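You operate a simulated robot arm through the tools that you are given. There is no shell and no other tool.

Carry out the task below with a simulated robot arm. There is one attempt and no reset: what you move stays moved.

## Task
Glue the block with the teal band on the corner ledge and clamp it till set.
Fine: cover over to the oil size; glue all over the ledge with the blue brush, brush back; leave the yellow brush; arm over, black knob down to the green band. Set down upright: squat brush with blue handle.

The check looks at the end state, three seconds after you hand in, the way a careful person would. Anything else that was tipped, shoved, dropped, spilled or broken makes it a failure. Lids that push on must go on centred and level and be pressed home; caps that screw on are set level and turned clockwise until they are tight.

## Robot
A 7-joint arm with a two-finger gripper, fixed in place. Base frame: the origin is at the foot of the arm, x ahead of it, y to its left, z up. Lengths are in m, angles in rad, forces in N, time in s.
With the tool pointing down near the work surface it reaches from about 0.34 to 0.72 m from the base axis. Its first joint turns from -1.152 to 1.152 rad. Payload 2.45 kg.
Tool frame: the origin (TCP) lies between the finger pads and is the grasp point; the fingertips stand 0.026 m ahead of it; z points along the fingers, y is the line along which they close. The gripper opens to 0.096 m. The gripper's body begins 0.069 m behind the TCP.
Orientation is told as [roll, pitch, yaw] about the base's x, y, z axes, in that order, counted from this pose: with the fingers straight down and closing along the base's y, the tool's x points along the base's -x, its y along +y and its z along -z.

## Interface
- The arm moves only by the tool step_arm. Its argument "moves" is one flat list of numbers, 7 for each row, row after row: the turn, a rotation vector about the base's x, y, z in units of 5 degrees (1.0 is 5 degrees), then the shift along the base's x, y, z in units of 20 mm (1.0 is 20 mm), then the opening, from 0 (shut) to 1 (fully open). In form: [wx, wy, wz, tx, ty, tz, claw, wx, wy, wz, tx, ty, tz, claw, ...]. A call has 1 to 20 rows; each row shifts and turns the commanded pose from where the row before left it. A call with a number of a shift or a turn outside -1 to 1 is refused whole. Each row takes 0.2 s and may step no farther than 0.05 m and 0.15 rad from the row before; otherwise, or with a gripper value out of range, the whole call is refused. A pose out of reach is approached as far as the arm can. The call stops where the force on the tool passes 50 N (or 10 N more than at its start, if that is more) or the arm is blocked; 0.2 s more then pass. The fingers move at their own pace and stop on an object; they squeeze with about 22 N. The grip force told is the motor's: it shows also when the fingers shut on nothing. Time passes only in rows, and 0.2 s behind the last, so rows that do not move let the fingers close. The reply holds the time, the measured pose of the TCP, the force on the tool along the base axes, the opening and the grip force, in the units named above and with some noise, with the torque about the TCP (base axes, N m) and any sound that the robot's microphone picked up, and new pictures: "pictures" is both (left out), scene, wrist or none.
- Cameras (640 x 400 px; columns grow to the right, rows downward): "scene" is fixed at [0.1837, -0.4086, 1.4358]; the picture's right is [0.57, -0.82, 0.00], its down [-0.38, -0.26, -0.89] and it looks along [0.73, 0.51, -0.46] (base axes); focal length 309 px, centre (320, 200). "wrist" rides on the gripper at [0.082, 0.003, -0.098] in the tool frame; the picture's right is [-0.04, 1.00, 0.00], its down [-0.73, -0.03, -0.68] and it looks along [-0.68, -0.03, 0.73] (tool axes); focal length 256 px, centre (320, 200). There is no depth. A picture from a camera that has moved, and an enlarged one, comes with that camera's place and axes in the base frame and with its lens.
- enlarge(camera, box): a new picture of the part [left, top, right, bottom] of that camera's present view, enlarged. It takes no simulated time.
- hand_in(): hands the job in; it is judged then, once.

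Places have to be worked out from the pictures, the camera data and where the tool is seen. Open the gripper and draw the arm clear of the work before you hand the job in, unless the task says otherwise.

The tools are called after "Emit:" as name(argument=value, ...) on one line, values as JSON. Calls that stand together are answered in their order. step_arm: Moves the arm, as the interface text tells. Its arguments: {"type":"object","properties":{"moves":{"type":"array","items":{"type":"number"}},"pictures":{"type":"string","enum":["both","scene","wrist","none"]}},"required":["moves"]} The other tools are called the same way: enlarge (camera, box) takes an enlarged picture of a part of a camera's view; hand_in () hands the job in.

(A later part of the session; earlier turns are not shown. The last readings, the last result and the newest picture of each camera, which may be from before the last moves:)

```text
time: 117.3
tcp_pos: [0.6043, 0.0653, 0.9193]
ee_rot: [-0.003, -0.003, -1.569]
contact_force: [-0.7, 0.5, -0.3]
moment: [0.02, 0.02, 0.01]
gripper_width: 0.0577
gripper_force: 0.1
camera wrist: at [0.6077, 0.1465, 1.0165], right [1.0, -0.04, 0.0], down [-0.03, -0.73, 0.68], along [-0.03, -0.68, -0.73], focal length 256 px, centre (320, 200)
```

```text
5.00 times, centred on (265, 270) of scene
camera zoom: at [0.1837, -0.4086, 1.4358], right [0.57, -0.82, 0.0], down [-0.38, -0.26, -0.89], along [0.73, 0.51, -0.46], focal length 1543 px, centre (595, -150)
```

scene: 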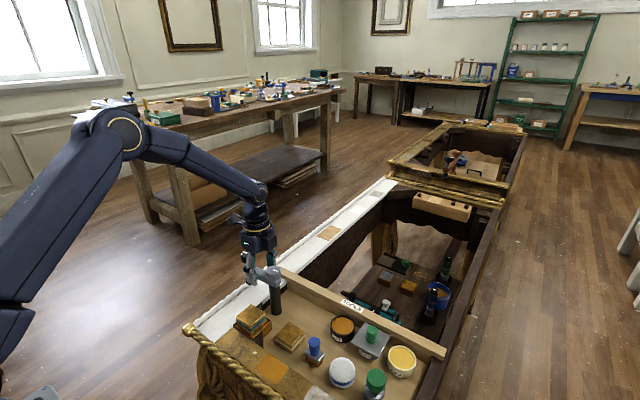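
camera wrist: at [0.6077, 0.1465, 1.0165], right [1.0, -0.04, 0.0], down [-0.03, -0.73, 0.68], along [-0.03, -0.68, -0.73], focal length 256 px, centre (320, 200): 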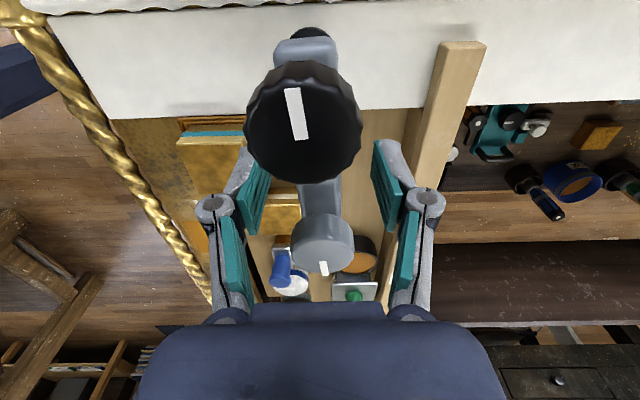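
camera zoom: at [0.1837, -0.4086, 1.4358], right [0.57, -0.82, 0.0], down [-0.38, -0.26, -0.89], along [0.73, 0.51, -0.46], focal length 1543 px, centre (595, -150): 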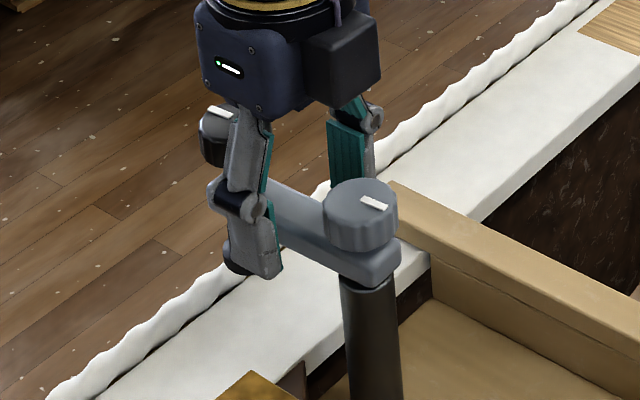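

The fingers straddle the bar with tips below its mid-height and no contact. I close gently on the bar.

Emit:
step_arm(moves=[0, 0, 0, 0, 0, 0, 0.4, 0, 0, 0, 0, 0, 0, 0.3, 0, 0, 0, 0, 0, 0, 0.2, 0, 0, 0, 0, 0, 0, 0, 0, 0, 0, 0, 0, 0, 0], pictures="wrist")

Emit:
enlarge(camera="scene", box=[230, 230, 300, 310])

```text
time: 118.5
tcp_pos: [0.6018, 0.0641, 0.9202]
ee_rot: [-0.006, -0.005, -1.568]
contact_force: [-15.0, -1.7, 5.0]
moment: [0.23, 0.47, 0.84]
gripper_width: 0.0263
gripper_force: 44.8
camera wrist: at [0.6065, 0.1465, 1.0164], right [1.0, -0.04, 0.0], down [-0.02, -0.73, 0.68], along [-0.03, -0.68, -0.73], focal length 256 px, centre (320, 200)
```

wrist: 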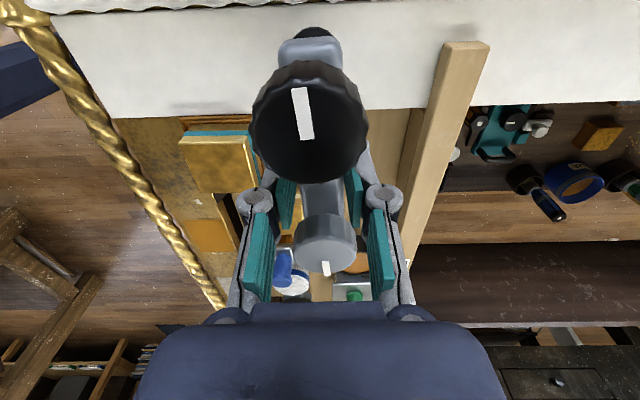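

```text
5.00 times, centred on (265, 270) of scene
camera zoom: at [0.1832, -0.4086, 1.4358], right [0.57, -0.82, 0.0], down [-0.38, -0.26, -0.89], along [0.73, 0.51, -0.46], focal length 1543 px, centre (595, -150)
```

zoom: 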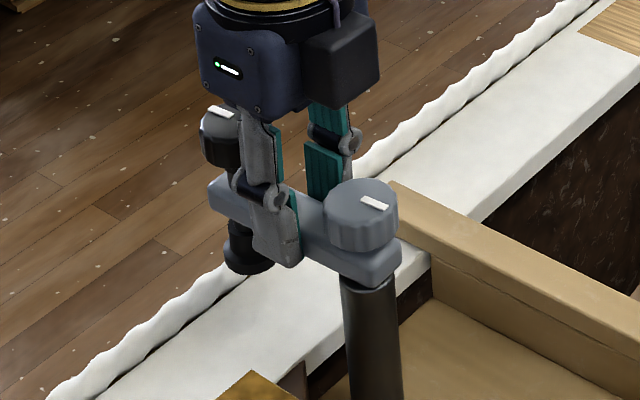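

Gripped, with a side load (-15 N) and twist (0.84 N·m) showing the bar stands a couple of degrees CCW from my grip. I align to it first by yawing +2.5° and shifting -1.3 mm in x.

Emit:
step_arm(moves=[0, 0, 0.5, -0.06, 0, 0, 0], pictures="none")

Emit:
step_arm(moves=[0, 0, 0, 0, 0, 0, 0], pictures="none")

```text
time: 119.0
tcp_pos: [0.6025, 0.0644, 0.9192]
ee_rot: [-0.001, -0.004, -1.528]
contact_force: [-12.0, 2.7, 0.2]
moment: [0.01, 0.26, -0.5]
gripper_width: 0.0259
gripper_force: 45.4
```

```text
time: 119.3
tcp_pos: [0.603, 0.0641, 0.9197]
ee_rot: [-0.001, -0.004, -1.527]
contact_force: [-11.1, 3.3, -2.8]
moment: [0.64, 0.22, -0.47]
gripper_width: 0.0255
gripper_force: 45.2
```

Now I try a small CCW swing about the post: 3° of yaw with the matching arc step, and watch the forces.

Emit:
step_arm(moves=[0, 0, 0.3, -0.1, 0, 0, 0, 0, 0, 0.3, -0.1, 0, 0, 0], pictures="none")

Emit:
step_arm(moves=[0, 0, 0.3, -0.1, 0, 0, 0], pictures="wrist")

Emit:
enlarge(camera="scene", box=[230, 230, 300, 310])

```text
time: 120.0
tcp_pos: [0.5989, 0.0648, 0.9194]
ee_rot: [0.004, -0.004, -1.474]
contact_force: [2.0, 7.1, -8.4]
moment: [0.42, 0.0, 0.03]
gripper_width: 0.0258
gripper_force: 45.1
```

```text
time: 120.3
tcp_pos: [0.5985, 0.0633, 0.9194]
ee_rot: [0.007, -0.006, -1.446]
contact_force: [15.4, 5.9, -12.3]
moment: [0.87, -0.32, 0.54]
gripper_width: 0.0257
gripper_force: 45.2
camera wrist: at [0.5915, 0.1463, 1.0166], right [1.0, 0.08, 0.01], down [0.06, -0.73, 0.68], along [0.06, -0.68, -0.73], focal length 256 px, centre (320, 200)
```

wrist: 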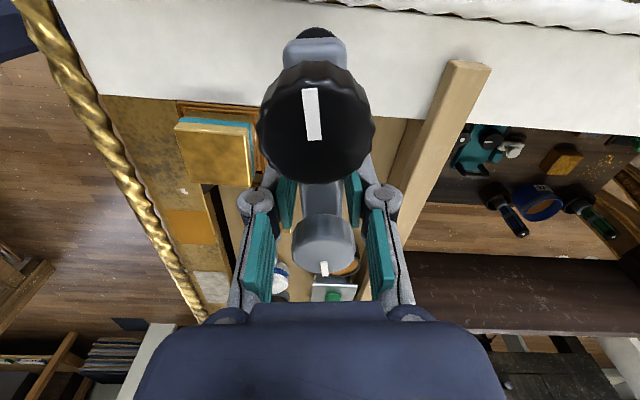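

```text
5.00 times, centred on (265, 270) of scene
camera zoom: at [0.1844, -0.4084, 1.4357], right [0.57, -0.82, 0.0], down [-0.38, -0.26, -0.89], along [0.73, 0.51, -0.46], focal length 1543 px, centre (595, -150)
```

zoom: 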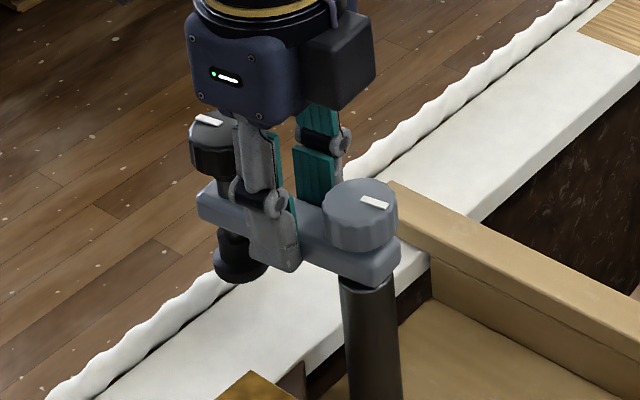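

The bar swings with modest resistance and the grey knob stays put. I continue along the arc in 5° steps, trimming as I go.

Emit:
step_arm(moves=[0.05, 0, 1, -0.165, -0.03, -0.01, 0, 0.05, 0, 1, -0.165, -0.045, -0.01, 0], pictures="none")

Emit:
step_arm(moves=[0, 0, 1, -0.16, -0.055, 0, 0, 0, 0, 1, -0.155, -0.07, 0, 0], pictures="wrist")

Emit:
enlarge(camera="scene", box=[220, 230, 300, 330])

```text
time: 121.0
tcp_pos: [0.5912, 0.0627, 0.9195]
ee_rot: [0.008, 0.002, -1.27]
contact_force: [17.9, 11.5, 1.7]
moment: [-0.81, -0.63, 0.79]
gripper_width: 0.0256
gripper_force: 45.0
```

```text
time: 121.5
tcp_pos: [0.5856, 0.0599, 0.9189]
ee_rot: [0.007, 0.002, -1.097]
contact_force: [20.6, 4.5, 7.2]
moment: [0.95, 0.1, 0.72]
gripper_width: 0.0256
gripper_force: 45.0
camera wrist: at [0.5509, 0.1339, 1.0171], right [0.91, 0.42, 0.01], down [0.3, -0.67, 0.68], along [0.29, -0.61, -0.74], focal length 256 px, centre (320, 200)
```

wrist: 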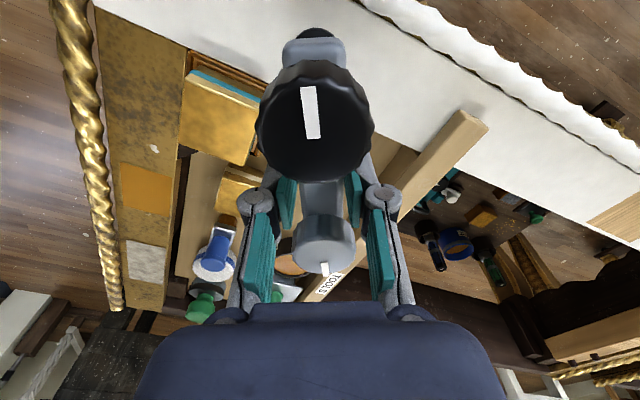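

```text
4.00 times, centred on (260, 280) of scene
camera zoom: at [0.1841, -0.4085, 1.4357], right [0.57, -0.82, 0.0], down [-0.38, -0.26, -0.89], along [0.73, 0.51, -0.46], focal length 1234 px, centre (560, -120)
```

zoom: 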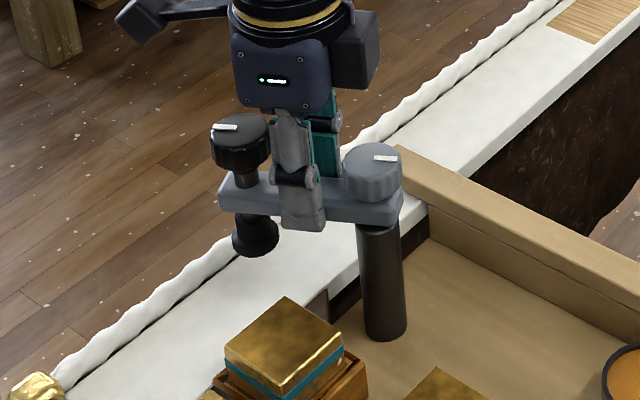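

The swing goes smoothly and the bar is now at about 118°. I continue in 5° steps with force checks.

Emit:
step_arm(moves=[0, 0, 1, -0.145, -0.085, 0, 0, 0, 0, 1, -0.14, -0.1, 0, 0, 0, 0, 1, -0.13, -0.11, 0, 0], pictures="none")

Emit:
step_arm(moves=[0, 0, 1, -0.12, -0.125, 0, 0, 0, 0, 1, -0.11, -0.13, 0, 0], pictures="wrist")

Emit:
enlarge(camera="scene", box=[220, 240, 300, 340])

```text
time: 122.3
tcp_pos: [0.5765, 0.0538, 0.9193]
ee_rot: [0.005, -0.001, -0.835]
contact_force: [19.9, 1.8, 9.1]
moment: [0.42, -0.08, 0.57]
gripper_width: 0.0256
gripper_force: 45.2
```

```text
time: 123.0
tcp_pos: [0.5719, 0.0502, 0.9197]
ee_rot: [0.005, -0.001, -0.663]
contact_force: [14.8, 0.7, 20.5]
moment: [-0.1, -0.29, 0.29]
gripper_width: 0.0259
gripper_force: 44.8
camera wrist: at [0.5099, 0.1015, 1.017], right [0.65, 0.76, 0.0], down [0.56, -0.48, 0.68], along [0.52, -0.44, -0.73], focal length 256 px, centre (320, 200)
```

wrist: 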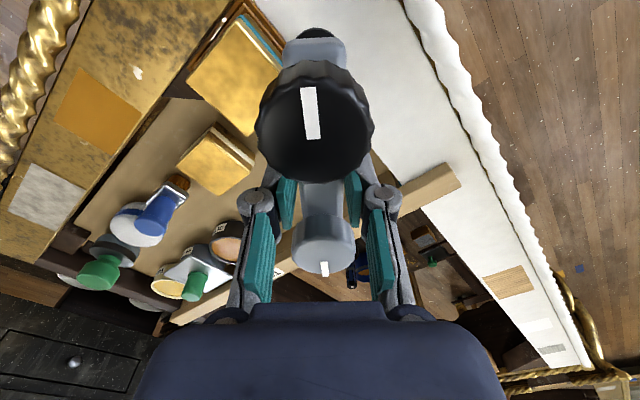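

```text
4.00 times, centred on (260, 290) of scene
camera zoom: at [0.1837, -0.4086, 1.4358], right [0.57, -0.82, 0.0], down [-0.38, -0.26, -0.89], along [0.73, 0.51, -0.46], focal length 1234 px, centre (560, -160)
```

zoom: 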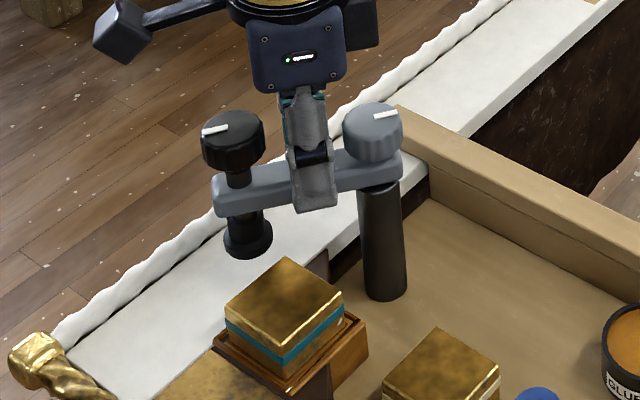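

At about 143°. There's 20 N of downward load on the bar, so I raise 1 mm, and then approach the block slowly, watching that the pad clears its top edge.

Emit:
step_arm(moves=[0, 0, 0.5, -0.05, -0.07, 0.06, 0, 0, 0, 0.5, -0.045, -0.07, 0, 0], pictures="none")

Emit:
enlarge(camera="scene", box=[230, 270, 280, 330])

Emit:
enlarge(camera="wrist", box=[180, 0, 380, 120])

```text
time: 123.5
tcp_pos: [0.5705, 0.0451, 0.9184]
ee_rot: [0.003, -0.001, -0.575]
contact_force: [18.8, -0.7, 7.3]
moment: [0.23, -0.11, 0.35]
gripper_width: 0.0257
gripper_force: 44.9
```

```text
6.67 times, centred on (255, 300) of scene
camera zoom: at [0.1841, -0.4086, 1.4357], right [0.57, -0.82, 0.0], down [-0.38, -0.26, -0.89], along [0.73, 0.51, -0.46], focal length 2057 px, centre (753, -467)
```

zoom: 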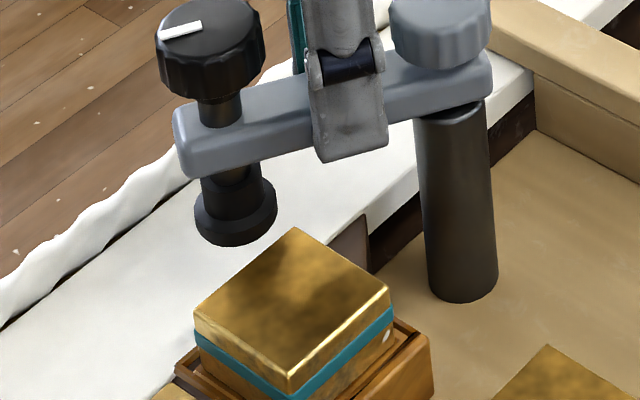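

```text
3.20 times, centred on (280, 60) of wrist
camera zoom: at [0.5036, 0.0931, 1.017], right [0.58, 0.82, 0.0], down [0.6, -0.43, 0.68], along [0.56, -0.39, -0.73], focal length 819 px, centre (448, 648)
```

zoom: 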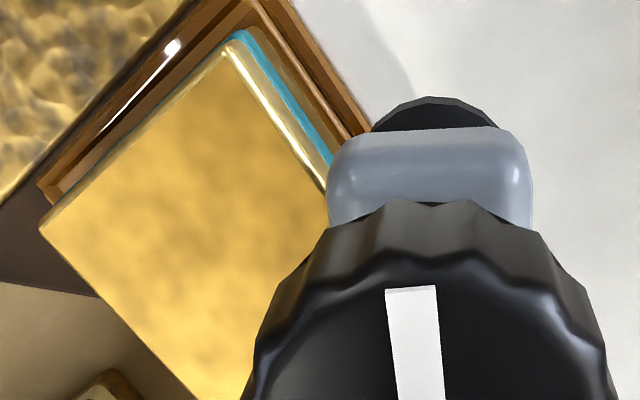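

The pad's underside looks only a couple of millimetres above the block top, so I go on in very small steps. I also correct a slight radial preload, and check the force each time.

Emit:
step_arm(moves=[0, 0, 0.5, -0.015, -0.092, 0.02, 0], pictures="none")

Emit:
step_arm(moves=[0, 0, 0.5, -0.015, -0.092, 0.02, 0], pictures="none")

Emit:
enlarge(camera="scene", box=[230, 280, 280, 330])

```text
time: 124.0
tcp_pos: [0.5684, 0.0455, 0.9196]
ee_rot: [0.003, 0.0, -0.529]
contact_force: [21.6, 2.9, -1.5]
moment: [0.05, -0.4, 0.48]
gripper_width: 0.0256
gripper_force: 45.1
```

```text
time: 124.3
tcp_pos: [0.5689, 0.0442, 0.9196]
ee_rot: [0.004, 0.002, -0.487]
contact_force: [15.4, 3.9, -1.5]
moment: [-0.38, -1.32, 0.33]
gripper_width: 0.0259
gripper_force: 45.5
```

```text
8.00 times, centred on (255, 305) of scene
camera zoom: at [0.1841, -0.4085, 1.4358], right [0.57, -0.82, 0.0], down [-0.38, -0.26, -0.89], along [0.73, 0.51, -0.46], focal length 2469 px, centre (840, -640)
```

zoom: 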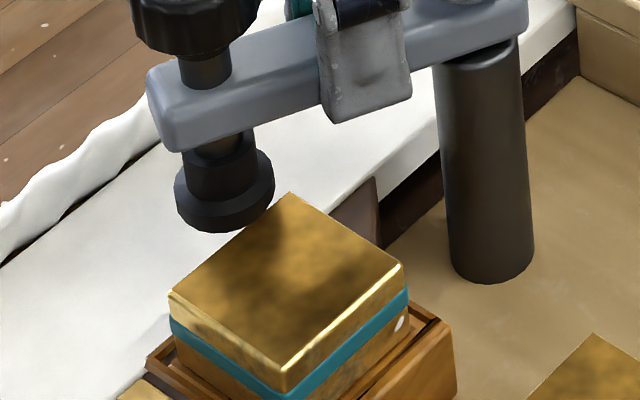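

Using the full ring the pad underside comes to z≈0.862, about 6 mm above the block, so there is room. I continue the swing in 5° steps with small trims.

Emit:
step_arm(moves=[0, -0.06, 1, -0.03, -0.18, 0, 0], pictures="none")

Emit:
step_arm(moves=[0, 0, 1, -0.05, -0.165, 0, 0], pictures="none")

Emit:
step_arm(moves=[0, 0, 1, -0.04, -0.17, 0, 0], pictures="wrist")

Emit:
enlarge(camera="scene", box=[230, 270, 290, 330])

```text
time: 124.8
tcp_pos: [0.568, 0.0409, 0.9191]
ee_rot: [0.003, -0.001, -0.399]
contact_force: [16.2, 5.4, -3.8]
moment: [0.52, 0.5, 0.37]
gripper_width: 0.0259
gripper_force: 45.0
```

```text
time: 125.2
tcp_pos: [0.5653, 0.0361, 0.9195]
ee_rot: [0.003, 0.001, -0.312]
contact_force: [9.3, 4.5, -8.6]
moment: [-0.05, -0.99, 0.23]
gripper_width: 0.0256
gripper_force: 44.9
```

```text
time: 125.5
tcp_pos: [0.565, 0.0333, 0.92]
ee_rot: [0.004, 0.003, -0.223]
contact_force: [6.3, 8.2, -12.8]
moment: [0.05, -1.08, 0.38]
gripper_width: 0.0255
gripper_force: 44.7
camera wrist: at [0.4866, 0.0545, 1.0172], right [0.26, 0.97, 0.0], down [0.71, -0.19, 0.68], along [0.65, -0.17, -0.74], focal length 256 px, centre (320, 200)
```

wrist: 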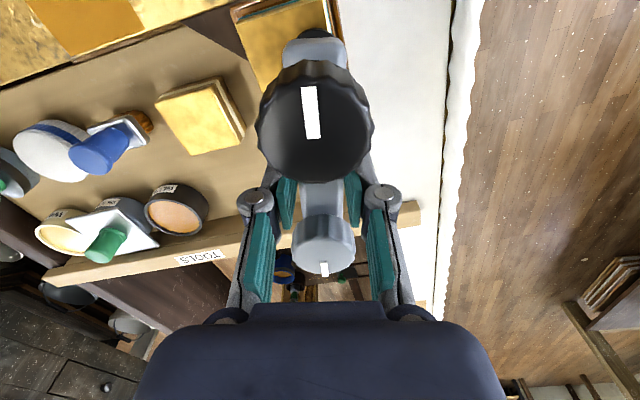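

```text
6.67 times, centred on (260, 300) of scene
camera zoom: at [0.1841, -0.4083, 1.4358], right [0.57, -0.82, 0.0], down [-0.38, -0.26, -0.89], along [0.73, 0.51, -0.46], focal length 2057 px, centre (720, -467)
```

zoom: 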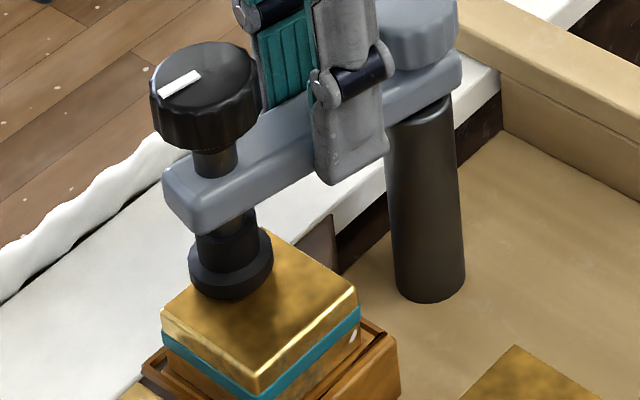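

About 168° now, with the pad over the block's edge and clear. About 9° remain to bring the pad over the block's centre; I do it in two steps.

Emit:
step_arm(moves=[0, -0.05, 0.95, 0, -0.17, -0.03, 0], pictures="none")

Emit:
step_arm(moves=[0, 0, 0.95, 0, -0.17, 0, 0], pictures="wrist")

Emit:
enlarge(camera="scene", box=[230, 270, 290, 330])

Emit:
enlarge(camera="wrist", box=[220, 0, 420, 140])

```text
time: 126.0
tcp_pos: [0.5656, 0.0298, 0.9185]
ee_rot: [0.003, 0.002, -0.141]
contact_force: [3.1, 12.0, -8.3]
moment: [0.39, 1.26, 0.46]
gripper_width: 0.0259
gripper_force: 45.4
```

```text
time: 126.3
tcp_pos: [0.5639, 0.0268, 0.9193]
ee_rot: [0.002, 0.002, -0.059]
contact_force: [-4.1, 13.7, -11.7]
moment: [0.24, 0.88, 0.53]
gripper_width: 0.0258
gripper_force: 45.1
camera wrist: at [0.4832, 0.0345, 1.0171], right [0.1, 1.0, 0.0], down [0.73, -0.07, 0.68], along [0.68, -0.06, -0.73], focal length 256 px, centre (320, 200)
```

wrist: 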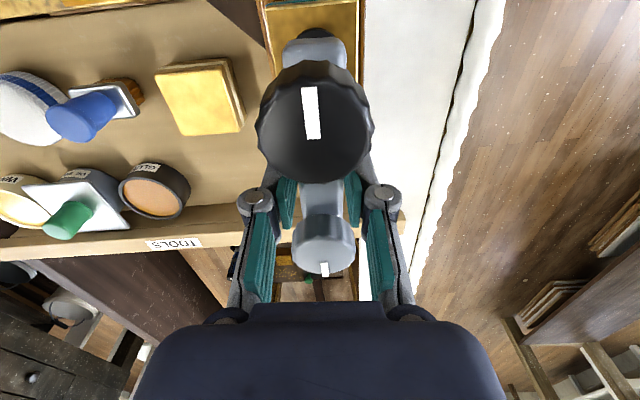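

```text
6.67 times, centred on (260, 300) of scene
camera zoom: at [0.1839, -0.4082, 1.4359], right [0.57, -0.82, 0.0], down [-0.38, -0.26, -0.89], along [0.73, 0.51, -0.46], focal length 2057 px, centre (720, -467)
```

zoom: 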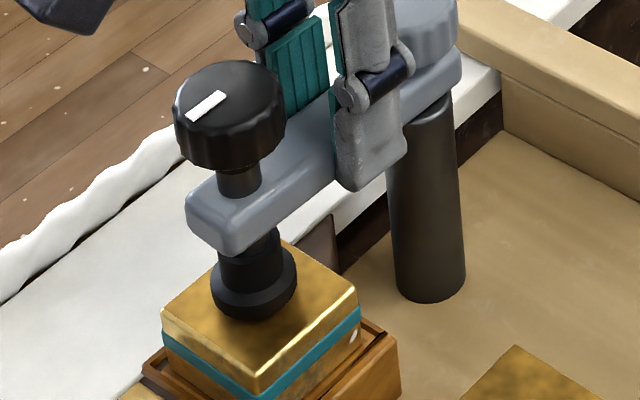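

```text
2.86 times, centred on (320, 70) of wrist
camera zoom: at [0.4832, 0.0345, 1.0171], right [0.1, 1.0, 0.0], down [0.73, -0.07, 0.68], along [0.68, -0.06, -0.73], focal length 731 px, centre (320, 571)
```

zoom: 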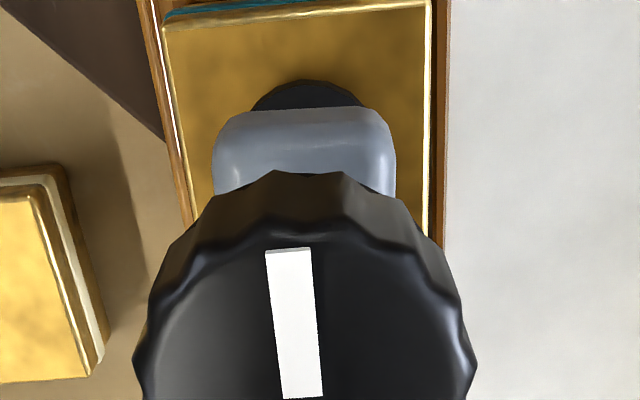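

The pad is centred over the block (pad ≈ (0.520, 0.029), block ≈ (0.522, 0.0285)). I open the fingers, rise, and look at the black knob from above.

Emit:
step_arm(moves=[0, 0, 0, 0, 0, 0, 0.35, 0, 0, 0, 0, 0, 0, 0.5, 0, 0, 0, 0, 0, 0, 0.6, 0, 0, 0, 0, 0, 1, 0.6, 0, 0, 0, 0, 0, 1, 0.6, 0, 0, 0, 0, 0, 1, 0.6, 0, 0, 0.68, 0, 0, 1, 0.6], pictures="both")

Emit:
enlarge(camera="scene", box=[230, 260, 290, 330])

Emit:
enlarge(camera="wrist", box=[220, 20, 420, 200])

```text
time: 128.0
tcp_pos: [0.565, 0.0249, 1.0002]
ee_rot: [0.003, -0.005, -0.003]
contact_force: [0.0, 0.1, 0.6]
moment: [0.0, -0.04, 0.0]
gripper_width: 0.0578
gripper_force: 0.1
camera wrist: at [0.4839, 0.0282, 1.0977], right [0.04, 1.0, 0.0], down [0.73, -0.03, 0.68], along [0.68, -0.03, -0.73], focal length 256 px, centre (320, 200)
```

scene: 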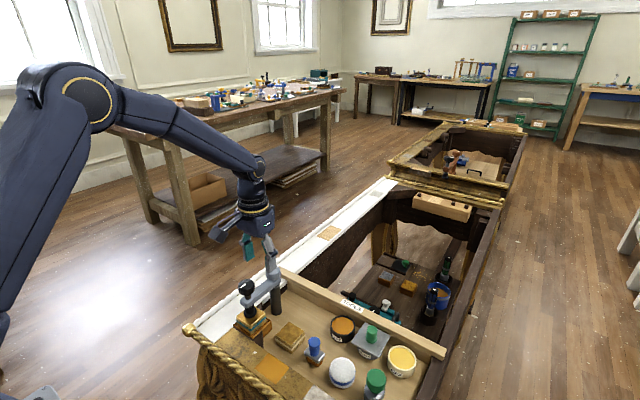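
wrist: 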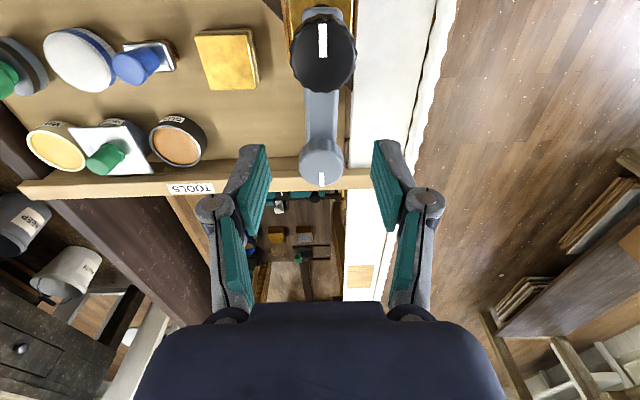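

```text
5.71 times, centred on (260, 295) of scene
camera zoom: at [0.1837, -0.4086, 1.4358], right [0.57, -0.82, 0.0], down [-0.38, -0.26, -0.89], along [0.73, 0.51, -0.46], focal length 1763 px, centre (663, -343)
```

zoom: 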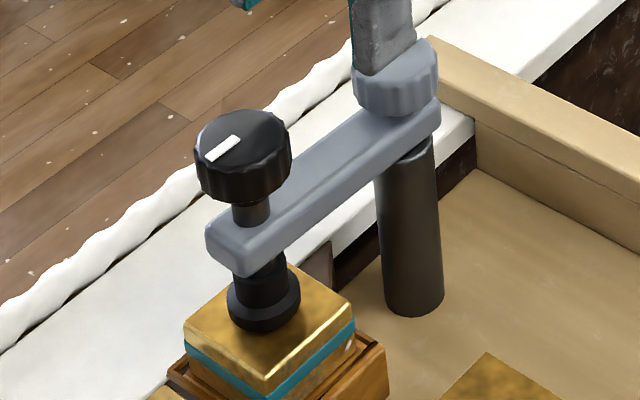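

```text
2.22 times, centred on (320, 110) of wrist
camera zoom: at [0.4839, 0.0282, 1.0977], right [0.04, 1.0, 0.0], down [0.73, -0.03, 0.68], along [0.68, -0.03, -0.73], focal length 569 px, centre (320, 400)
```

zoom: 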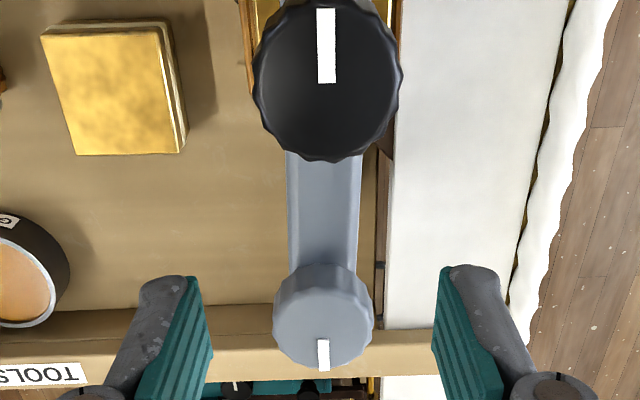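

The pad rests centred above the block with the bar over it, and the block is undisturbed. The black knob's axis is at about (0.5225, 0.028), 37 mm wide, with its top near z 0.94. I move above it and descend to take it.

Emit:
step_arm(moves=[0, 0, 0, -0.7, 0.05, 0, 0.6, 0, 0, 0, -0.7, 0.05, 0, 0.6, 0, 0, 0, -0.7, 0.05, 0, 0.6, 0, 0, 0, 0, 0, -0.8, 0.6, 0, 0, 0, 0, 0, -0.4, 0.6], pictures="wrist")

Emit:
enlarge(camera="wrist", box=[220, 60, 420, 240])

Emit:
enlarge(camera="scene", box=[225, 250, 295, 330])

```text
time: 129.2
tcp_pos: [0.5229, 0.0289, 0.977]
ee_rot: [0.005, -0.006, -0.003]
contact_force: [-0.2, 0.4, 0.0]
moment: [0.0, -0.01, 0.0]
gripper_width: 0.0577
gripper_force: 0.0
camera wrist: at [0.4412, 0.0314, 1.0739], right [0.04, 1.0, 0.0], down [0.73, -0.03, 0.68], along [0.68, -0.03, -0.73], focal length 256 px, centre (320, 200)
```

wrist: 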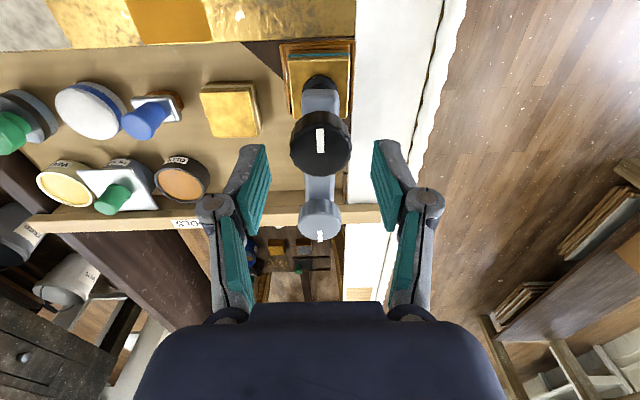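

```text
2.22 times, centred on (320, 150) of wrist
camera zoom: at [0.4412, 0.0314, 1.0739], right [0.04, 1.0, 0.0], down [0.73, -0.03, 0.68], along [0.68, -0.03, -0.73], focal length 569 px, centre (320, 311)
```

zoom: 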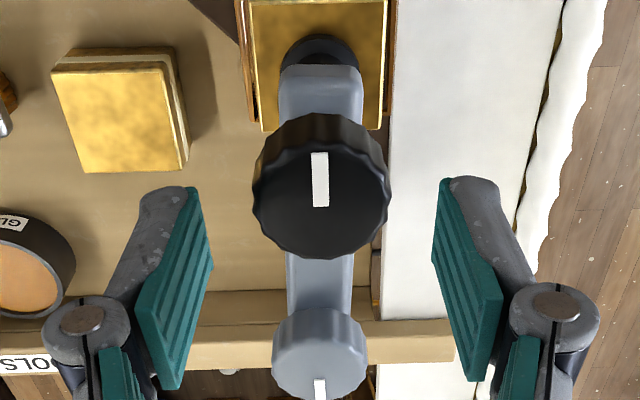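

```text
5.00 times, centred on (260, 290) of scene
camera zoom: at [0.1837, -0.4086, 1.4358], right [0.57, -0.82, 0.0], down [-0.38, -0.26, -0.89], along [0.73, 0.51, -0.46], focal length 1543 px, centre (620, -250)
```

zoom: 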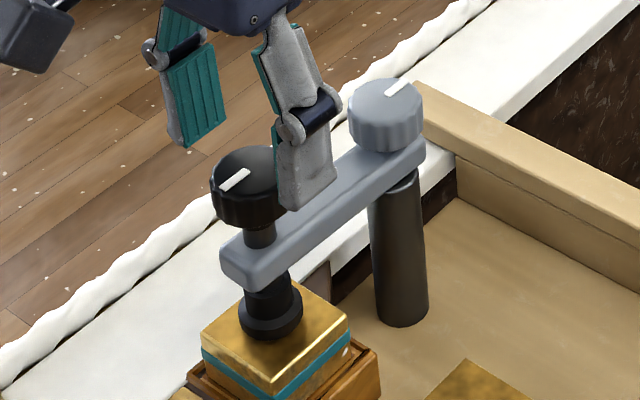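

The knob is centred between the fingers. I lower 33 mm so the pads surround it without touching the bar, then close.

Emit:
step_arm(moves=[0, 0, 0, 0.05, -0.04, -0.9, 0.6, 0, 0, 0, 0, 0, -0.75, 0.6, 0, 0, 0, 0, 0, 0, 0.5], pictures="none")

Emit:
enlarge(camera="scene", box=[225, 250, 295, 330])

Emit:
enlarge(camera="wrist", box=[220, 60, 420, 240])

```text
time: 129.9
tcp_pos: [0.5238, 0.0291, 0.9436]
ee_rot: [0.003, -0.005, -0.001]
contact_force: [0.0, 0.9, -0.7]
moment: [0.02, 0.04, 0.06]
gripper_width: 0.0478
gripper_force: 0.1
```

```text
5.00 times, centred on (260, 290) of scene
camera zoom: at [0.1837, -0.4086, 1.4358], right [0.57, -0.82, 0.0], down [-0.38, -0.26, -0.89], along [0.73, 0.51, -0.46], focal length 1543 px, centre (620, -250)
```

zoom: 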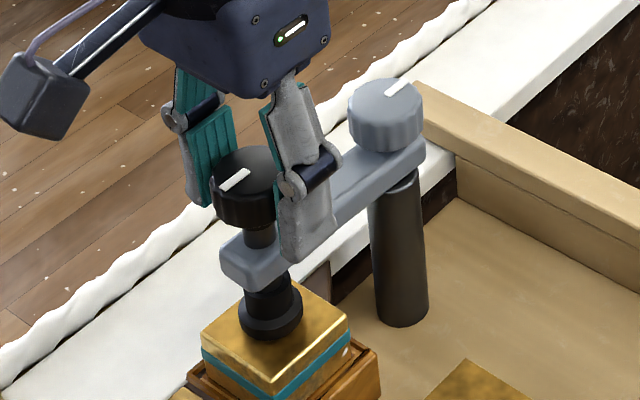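

```text
2.22 times, centred on (320, 150) of wrist
camera zoom: at [0.4419, 0.0312, 1.0415], right [0.04, 1.0, 0.0], down [0.73, -0.03, 0.68], along [0.68, -0.03, -0.73], focal length 569 px, centre (320, 311)
```

zoom: 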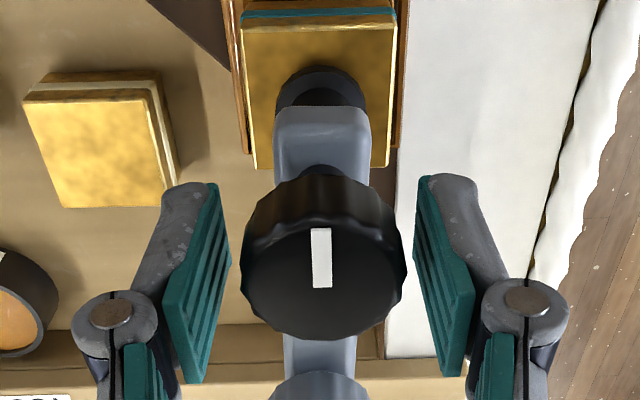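

The fingers bracket the knob. I close on it and check for side load.

Emit:
step_arm(moves=[0, 0, 0, 0, 0, 0, 0.3, 0, 0, 0, 0, 0, 0, 0, 0, 0, 0, 0, 0, 0, 0], pictures="none")

Emit:
step_arm(moves=[0, 0, -1, 0, 0, 0, 0, 0, 0, -1, 0, 0, 0, 0], pictures="none")

Emit:
step_arm(moves=[0, 0, -1, 0, 0, 0, 0, 0, 0, -1, 0, 0, 0, 0], pictures="wrist")

Emit:
enlarge(camera="scene", box=[225, 250, 295, 330])

```text
time: 130.8
tcp_pos: [0.5231, 0.0298, 0.9445]
ee_rot: [0.002, -0.004, 0.001]
contact_force: [-0.1, 4.3, 0.5]
moment: [-0.01, 0.01, -0.03]
gripper_width: 0.034
gripper_force: 43.8
```

```text
time: 131.3
tcp_pos: [0.5233, 0.0286, 0.9436]
ee_rot: [0.003, -0.003, -0.176]
contact_force: [-4.8, 4.9, 4.6]
moment: [-0.03, -0.08, -0.03]
gripper_width: 0.0339
gripper_force: 45.3
```

```text
time: 131.9
tcp_pos: [0.5236, 0.0283, 0.9438]
ee_rot: [0.004, -0.003, -0.353]
contact_force: [-4.9, 5.7, 3.6]
moment: [-0.04, -0.08, -0.02]
gripper_width: 0.0341
gripper_force: 44.7
camera wrist: at [0.4479, 0.0591, 1.0409], right [0.38, 0.92, 0.0], down [0.68, -0.28, 0.68], along [0.63, -0.26, -0.73], focal length 256 px, centre (320, 200)
```

wrist: 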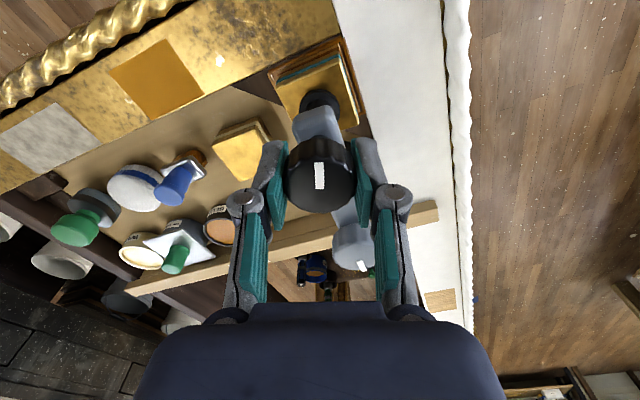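

```text
5.00 times, centred on (260, 290) of scene
camera zoom: at [0.1835, -0.4084, 1.4359], right [0.57, -0.82, 0.0], down [-0.38, -0.26, -0.89], along [0.73, 0.51, -0.46], focal length 1543 px, centre (620, -250)
```

zoom: 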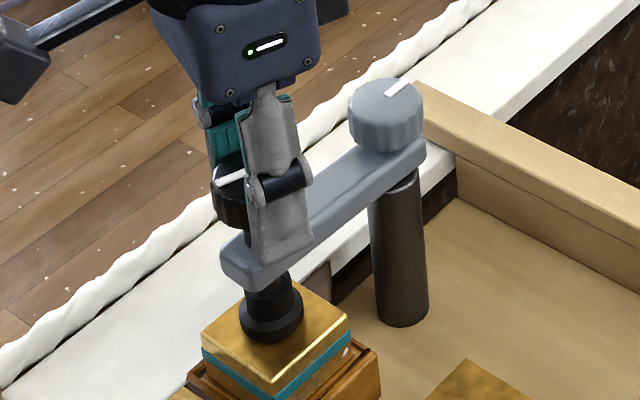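

The knob turns easily with the gripper. I turn 30° more clockwise and watch the vertical force and the pad height.

Emit:
step_arm(moves=[0, 0, -1, 0, 0, 0, 0, 0, 0, -1, 0, 0, 0, 0, 0, 0, -1, 0, 0, 0, 0], pictures="none")

Emit:
step_arm(moves=[0, 0, -1, 0, 0, 0, 0, 0, 0, -1, 0, 0, 0, 0, 0, 0, -1, 0, 0, 0, 0], pictures="wrist")

Emit:
enlarge(camera="scene", box=[225, 260, 285, 330])

```text
time: 132.8
tcp_pos: [0.5227, 0.0273, 0.9428]
ee_rot: [0.003, -0.005, -0.614]
contact_force: [-9.1, 6.0, 5.0]
moment: [-0.05, 0.05, -0.01]
gripper_width: 0.0341
gripper_force: 45.5
```

```text
time: 133.6
tcp_pos: [0.5231, 0.0279, 0.9421]
ee_rot: [0.001, -0.005, -0.874]
contact_force: [-11.1, 2.2, 4.5]
moment: [-0.15, 0.08, -0.02]
gripper_width: 0.0342
gripper_force: 45.0
camera wrist: at [0.4731, 0.0923, 1.0397], right [0.79, 0.61, 0.0], down [0.44, -0.58, 0.68], along [0.42, -0.54, -0.73], focal length 256 px, centre (320, 200)
```

wrist: 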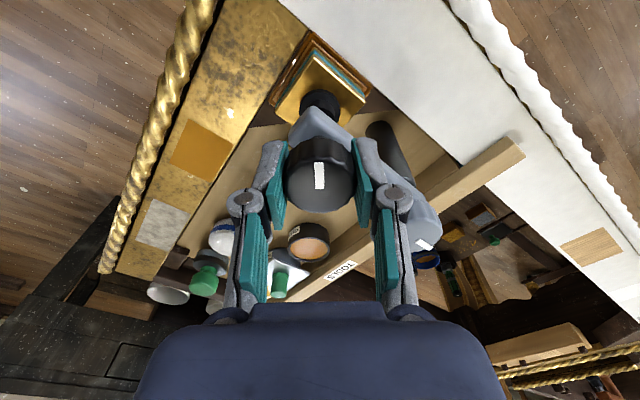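

```text
5.71 times, centred on (255, 295) of scene
camera zoom: at [0.1833, -0.4085, 1.4358], right [0.57, -0.82, 0.0], down [-0.38, -0.26, -0.89], along [0.73, 0.51, -0.46], focal length 1763 px, centre (691, -343)
```

zoom: 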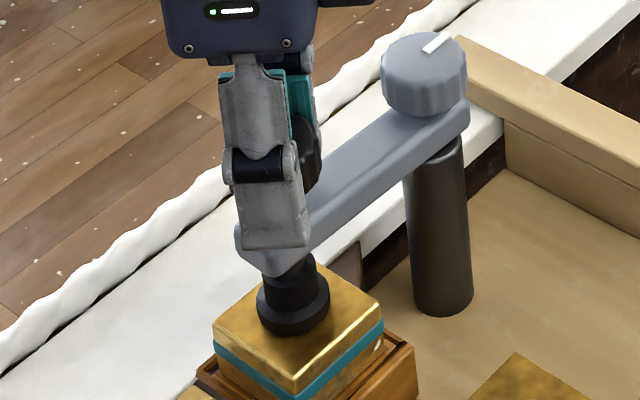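

The pad has dropped about 1 mm after 50°, so clockwise lowers it. I keep turning to -90° while following down slightly.

Emit:
step_arm(moves=[0, 0, -1, 0.01, 0, -0.005, 0, 0, 0, -1, 0, 0, -0.005, 0, 0, 0, -1, 0, 0, -0.005, 0, 0, 0, -1, 0, 0, -0.005, 0, 0, 0, -1, 0, 0, -0.005, 0, 0, 0, -1, 0, 0, -0.005, 0, 0, 0, -1, 0, 0, -0.005, 0, 0, 0, -1, 0, 0, -0.005, 0], pictures="none")

Emit:
enlarge(camera="scene", box=[235, 280, 275, 330])

```text
time: 135.3
tcp_pos: [0.5221, 0.0283, 0.9405]
ee_rot: [-0.003, -0.002, -1.576]
contact_force: [-22.9, 1.6, -2.7]
moment: [-0.03, 0.1, 0.08]
gripper_width: 0.034
gripper_force: 45.4
```

```text
8.00 times, centred on (255, 305) of scene
camera zoom: at [0.1832, -0.4085, 1.4359], right [0.57, -0.82, 0.0], down [-0.38, -0.26, -0.89], along [0.73, 0.51, -0.46], focal length 2469 px, centre (840, -640)
```

zoom: 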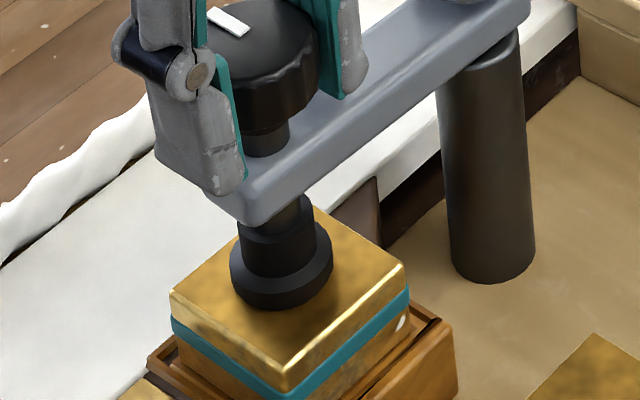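

Turned to -90°, pad down about 2 mm. A side load of -23 N has built up in x, so I trim that and try 30° further.

Emit:
step_arm(moves=[0, 0, 0, -0.1, 0, 0, 0], pictures="none")

Emit:
step_arm(moves=[0, 0, -1, 0, 0, -0.005, 0, 0, 0, -1, 0, 0, -0.005, 0, 0, 0, -1, 0, 0, -0.005, 0], pictures="none")

Emit:
step_arm(moves=[0, 0, -1, 0, 0, -0.005, 0, 0, 0, -1, 0, 0, -0.005, 0, 0, 0, -1, 0, 0, -0.005, 0], pictures="both")

Emit:
enlarge(camera="scene", box=[235, 280, 275, 330])

```text
time: 135.8
tcp_pos: [0.5214, 0.028, 0.941]
ee_rot: [0.002, -0.006, -1.571]
contact_force: [-13.1, 0.7, -6.7]
moment: [0.28, 0.39, 0.0]
gripper_width: 0.034
gripper_force: 45.0
```

```text
time: 136.6
tcp_pos: [0.521, 0.0285, 0.9421]
ee_rot: [0.004, -0.006, -1.834]
contact_force: [-12.4, 1.5, -10.0]
moment: [-0.11, 0.19, 0.03]
gripper_width: 0.0341
gripper_force: 45.1
```

```text
time: 137.3
tcp_pos: [0.5217, 0.0286, 0.9409]
ee_rot: [0.001, -0.006, -2.098]
contact_force: [-18.3, 2.3, -7.5]
moment: [-0.02, 0.15, 0.07]
gripper_width: 0.034
gripper_force: 44.8
camera wrist: at [0.5654, 0.0975, 1.0381], right [0.84, -0.54, 0.0], down [-0.39, -0.62, 0.68], along [-0.37, -0.58, -0.73], focal length 256 px, centre (320, 200)
```

scene: 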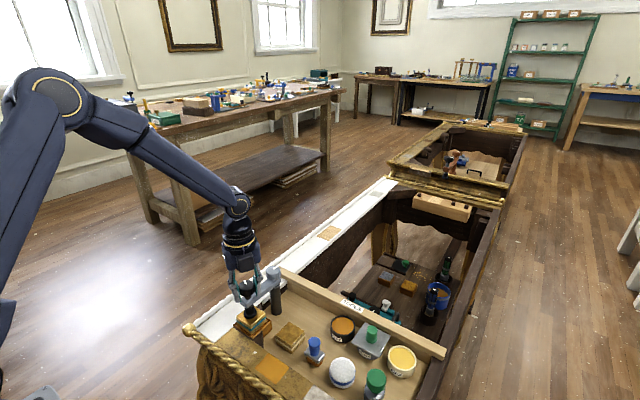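
wrist: 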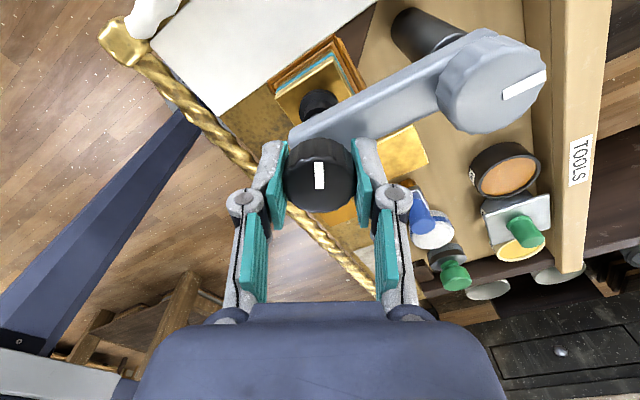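

```text
8.00 times, centred on (255, 305) of scene
camera zoom: at [0.1834, -0.4085, 1.4358], right [0.57, -0.82, 0.0], down [-0.38, -0.26, -0.89], along [0.73, 0.51, -0.46], focal length 2469 px, centre (840, -640)
```

zoom: 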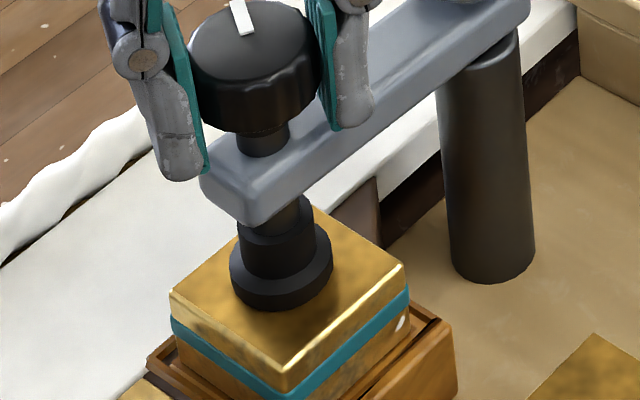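

Pad drop is about 1 mm per 120°, so roughly 3 mm per turn, and about two turns are needed. I turn on to about -155° and then regrip.

Emit:
step_arm(moves=[0, 0, 0, -0.05, 0, 0, 0, 0, 0, -1, 0, 0, -0.002, 0, 0, 0, -1, 0, 0, -0.002, 0, 0, 0, -1, 0, 0, -0.002, 0, 0, 0, -1, 0, 0, -0.002, 0], pictures="none")

Emit:
step_arm(moves=[0, 0, -1, 0, 0, -0.002, 0, 0, 0, -1, 0, 0, -0.002, 0, 0, 0, -1, 0, 0, -0.002, 0], pictures="none")

Emit:
enlarge(camera="scene", box=[235, 280, 275, 330])

```text
time: 138.6
tcp_pos: [0.5197, 0.0282, 0.9411]
ee_rot: [0.003, -0.006, -2.444]
contact_force: [-13.0, 2.4, -18.4]
moment: [0.18, -0.04, 0.07]
gripper_width: 0.034
gripper_force: 45.2
```

```text
time: 139.3
tcp_pos: [0.52, 0.0277, 0.9406]
ee_rot: [0.002, -0.008, -2.709]
contact_force: [-10.5, 1.5, -31.2]
moment: [0.06, 0.05, 0.07]
gripper_width: 0.0342
gripper_force: 44.6
```

```text
8.00 times, centred on (255, 305) of scene
camera zoom: at [0.184, -0.4085, 1.4358], right [0.57, -0.82, 0.0], down [-0.38, -0.26, -0.89], along [0.73, 0.51, -0.46], focal length 2469 px, centre (840, -640)
```

zoom: 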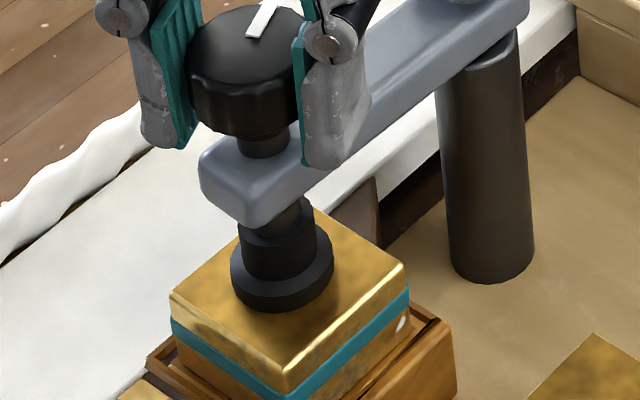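

The knob is now pulling the tool down (-31 N), so it is really descending. I release, unwind the wrist around the knob, and check the neck for a band.

Emit:
step_arm(moves=[0, 0, 0, 0, 0, -0.05, 0.2, 0, 0, 0, 0, 0, 0, 0.6, 0, 0, 0, 0, 0, 0, 0.6, 0, 0, 1, 0, 0, 0, 0.6, 0, 0, 1, 0, 0, 0, 0.6, 0, 0, 1, 0, 0, 0, 0.6, 0, 0, 1, 0, 0, 0, 0.6, 0, 0, 1, 0, 0, 0, 0.6, 0, 0, 1, 0, 0, 0, 0.6, 0, 0, 1, 0, 0, 0, 0.6, 0, 0, 1, 0, 0, 0, 0.6, 0, 0, 1, 0, 0, 0, 0.6, 0, 0, 1, 0, 0, 0, 0.6, 0, 0, 1, 0, 0, 0, 0.6, 0, 0, 1, 0, 0, 0, 0.6, 0, 0, 1, 0, 0, 0, 0.6, 0, 0, 1, 0, 0, 0, 0.6, 0, 0, 1, 0, 0, 0, 0.6, 0, 0, 1, 0, 0, 0, 0.6], pictures="none")

Emit:
step_arm(moves=[0, 0, 1, 0, 0, 0, 0.6, 0, 0, 1, 0, 0, 0, 0.6, 0, 0, 1, 0, 0, 0, 0.6, 0, 0, 1, 0, 0, 0, 0.6, 0, 0, 1, 0, 0, 0, 0.6, 0, 0, 1, 0, 0, 0, 0.6, 0, 0, 1, 0, 0, 0, 0.6, 0, 0, 1, 0, 0, 0, 0.6, 0, 0, 1, 0, 0, 0, 0.6, 0, 0, 1, 0, 0, 0, 0.6, 0, 0, 1, 0, 0, 0, 0.6, 0, 0, 1, 0, 0, 0, 0.6, 0, 0, 1, 0, 0, 0, 0.6, 0, 0, 1, 0, 0, 0, 0.6, 0, 0, 1, 0, 0, 0, 0.6], pictures="both")

Emit:
enlarge(camera="scene", box=[235, 270, 285, 330])

Emit:
enlarge(camera="wrist", box=[220, 60, 420, 240])

```text
time: 143.3
tcp_pos: [0.521, 0.0285, 0.9398]
ee_rot: [0.004, -0.005, -1.31]
contact_force: [0.3, 0.2, -0.5]
moment: [0.0, -0.02, 0.0]
gripper_width: 0.0575
gripper_force: 0.0
```

```text
time: 146.6
tcp_pos: [0.5203, 0.028, 0.9405]
ee_rot: [0.005, -0.005, 0.0]
contact_force: [-0.9, 1.1, -0.9]
moment: [0.02, -0.01, -0.02]
gripper_width: 0.0576
gripper_force: 0.1
camera wrist: at [0.4392, 0.0304, 1.0377], right [0.04, 1.0, 0.0], down [0.73, -0.03, 0.68], along [0.68, -0.02, -0.73], focal length 256 px, centre (320, 200)
```

scene: 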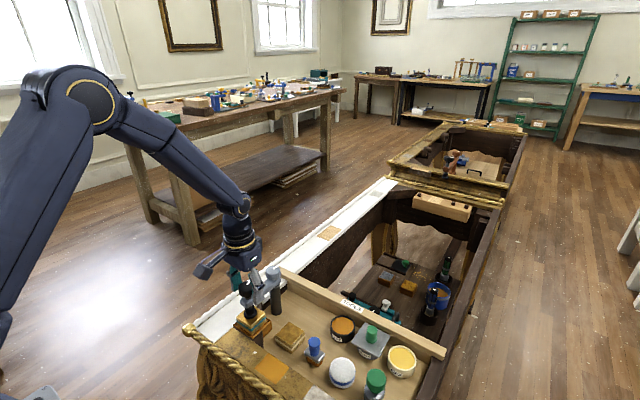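
wrist: 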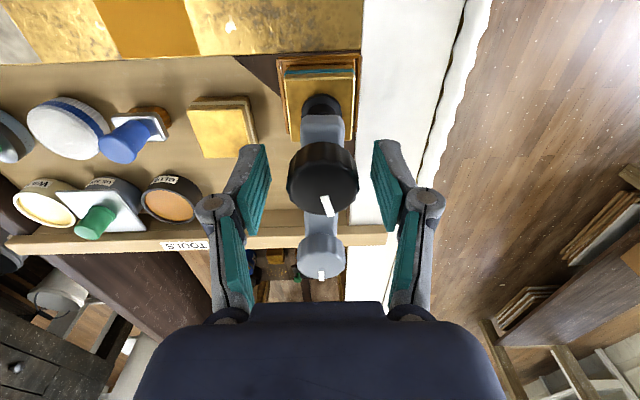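

```text
6.67 times, centred on (260, 300) of scene
camera zoom: at [0.1837, -0.4086, 1.4358], right [0.57, -0.82, 0.0], down [-0.38, -0.26, -0.89], along [0.73, 0.51, -0.46], focal length 2057 px, centre (720, -467)
```

zoom: 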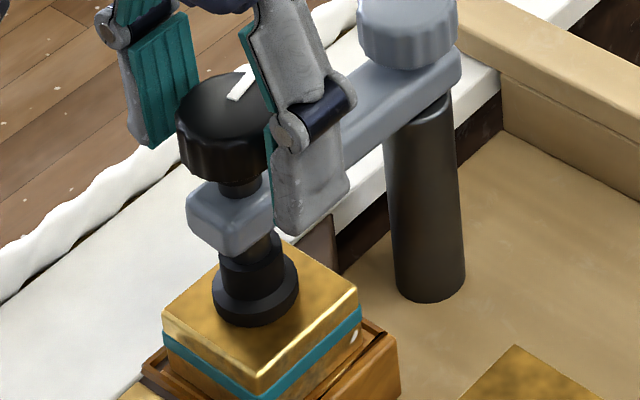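

```text
2.22 times, centred on (320, 150) of wrist
camera zoom: at [0.4392, 0.0304, 1.0377], right [0.04, 1.0, 0.0], down [0.73, -0.03, 0.68], along [0.68, -0.02, -0.73], focal length 569 px, centre (320, 311)
```

zoom: 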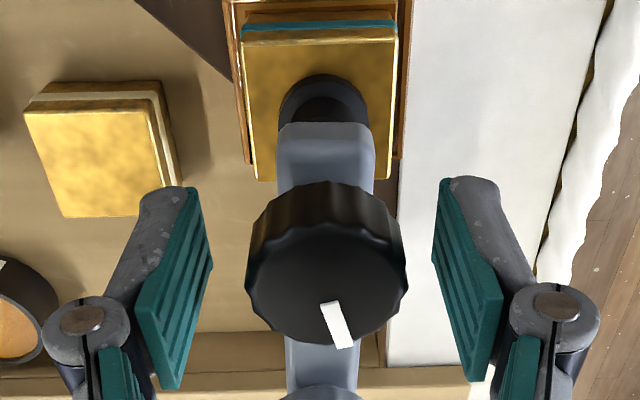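

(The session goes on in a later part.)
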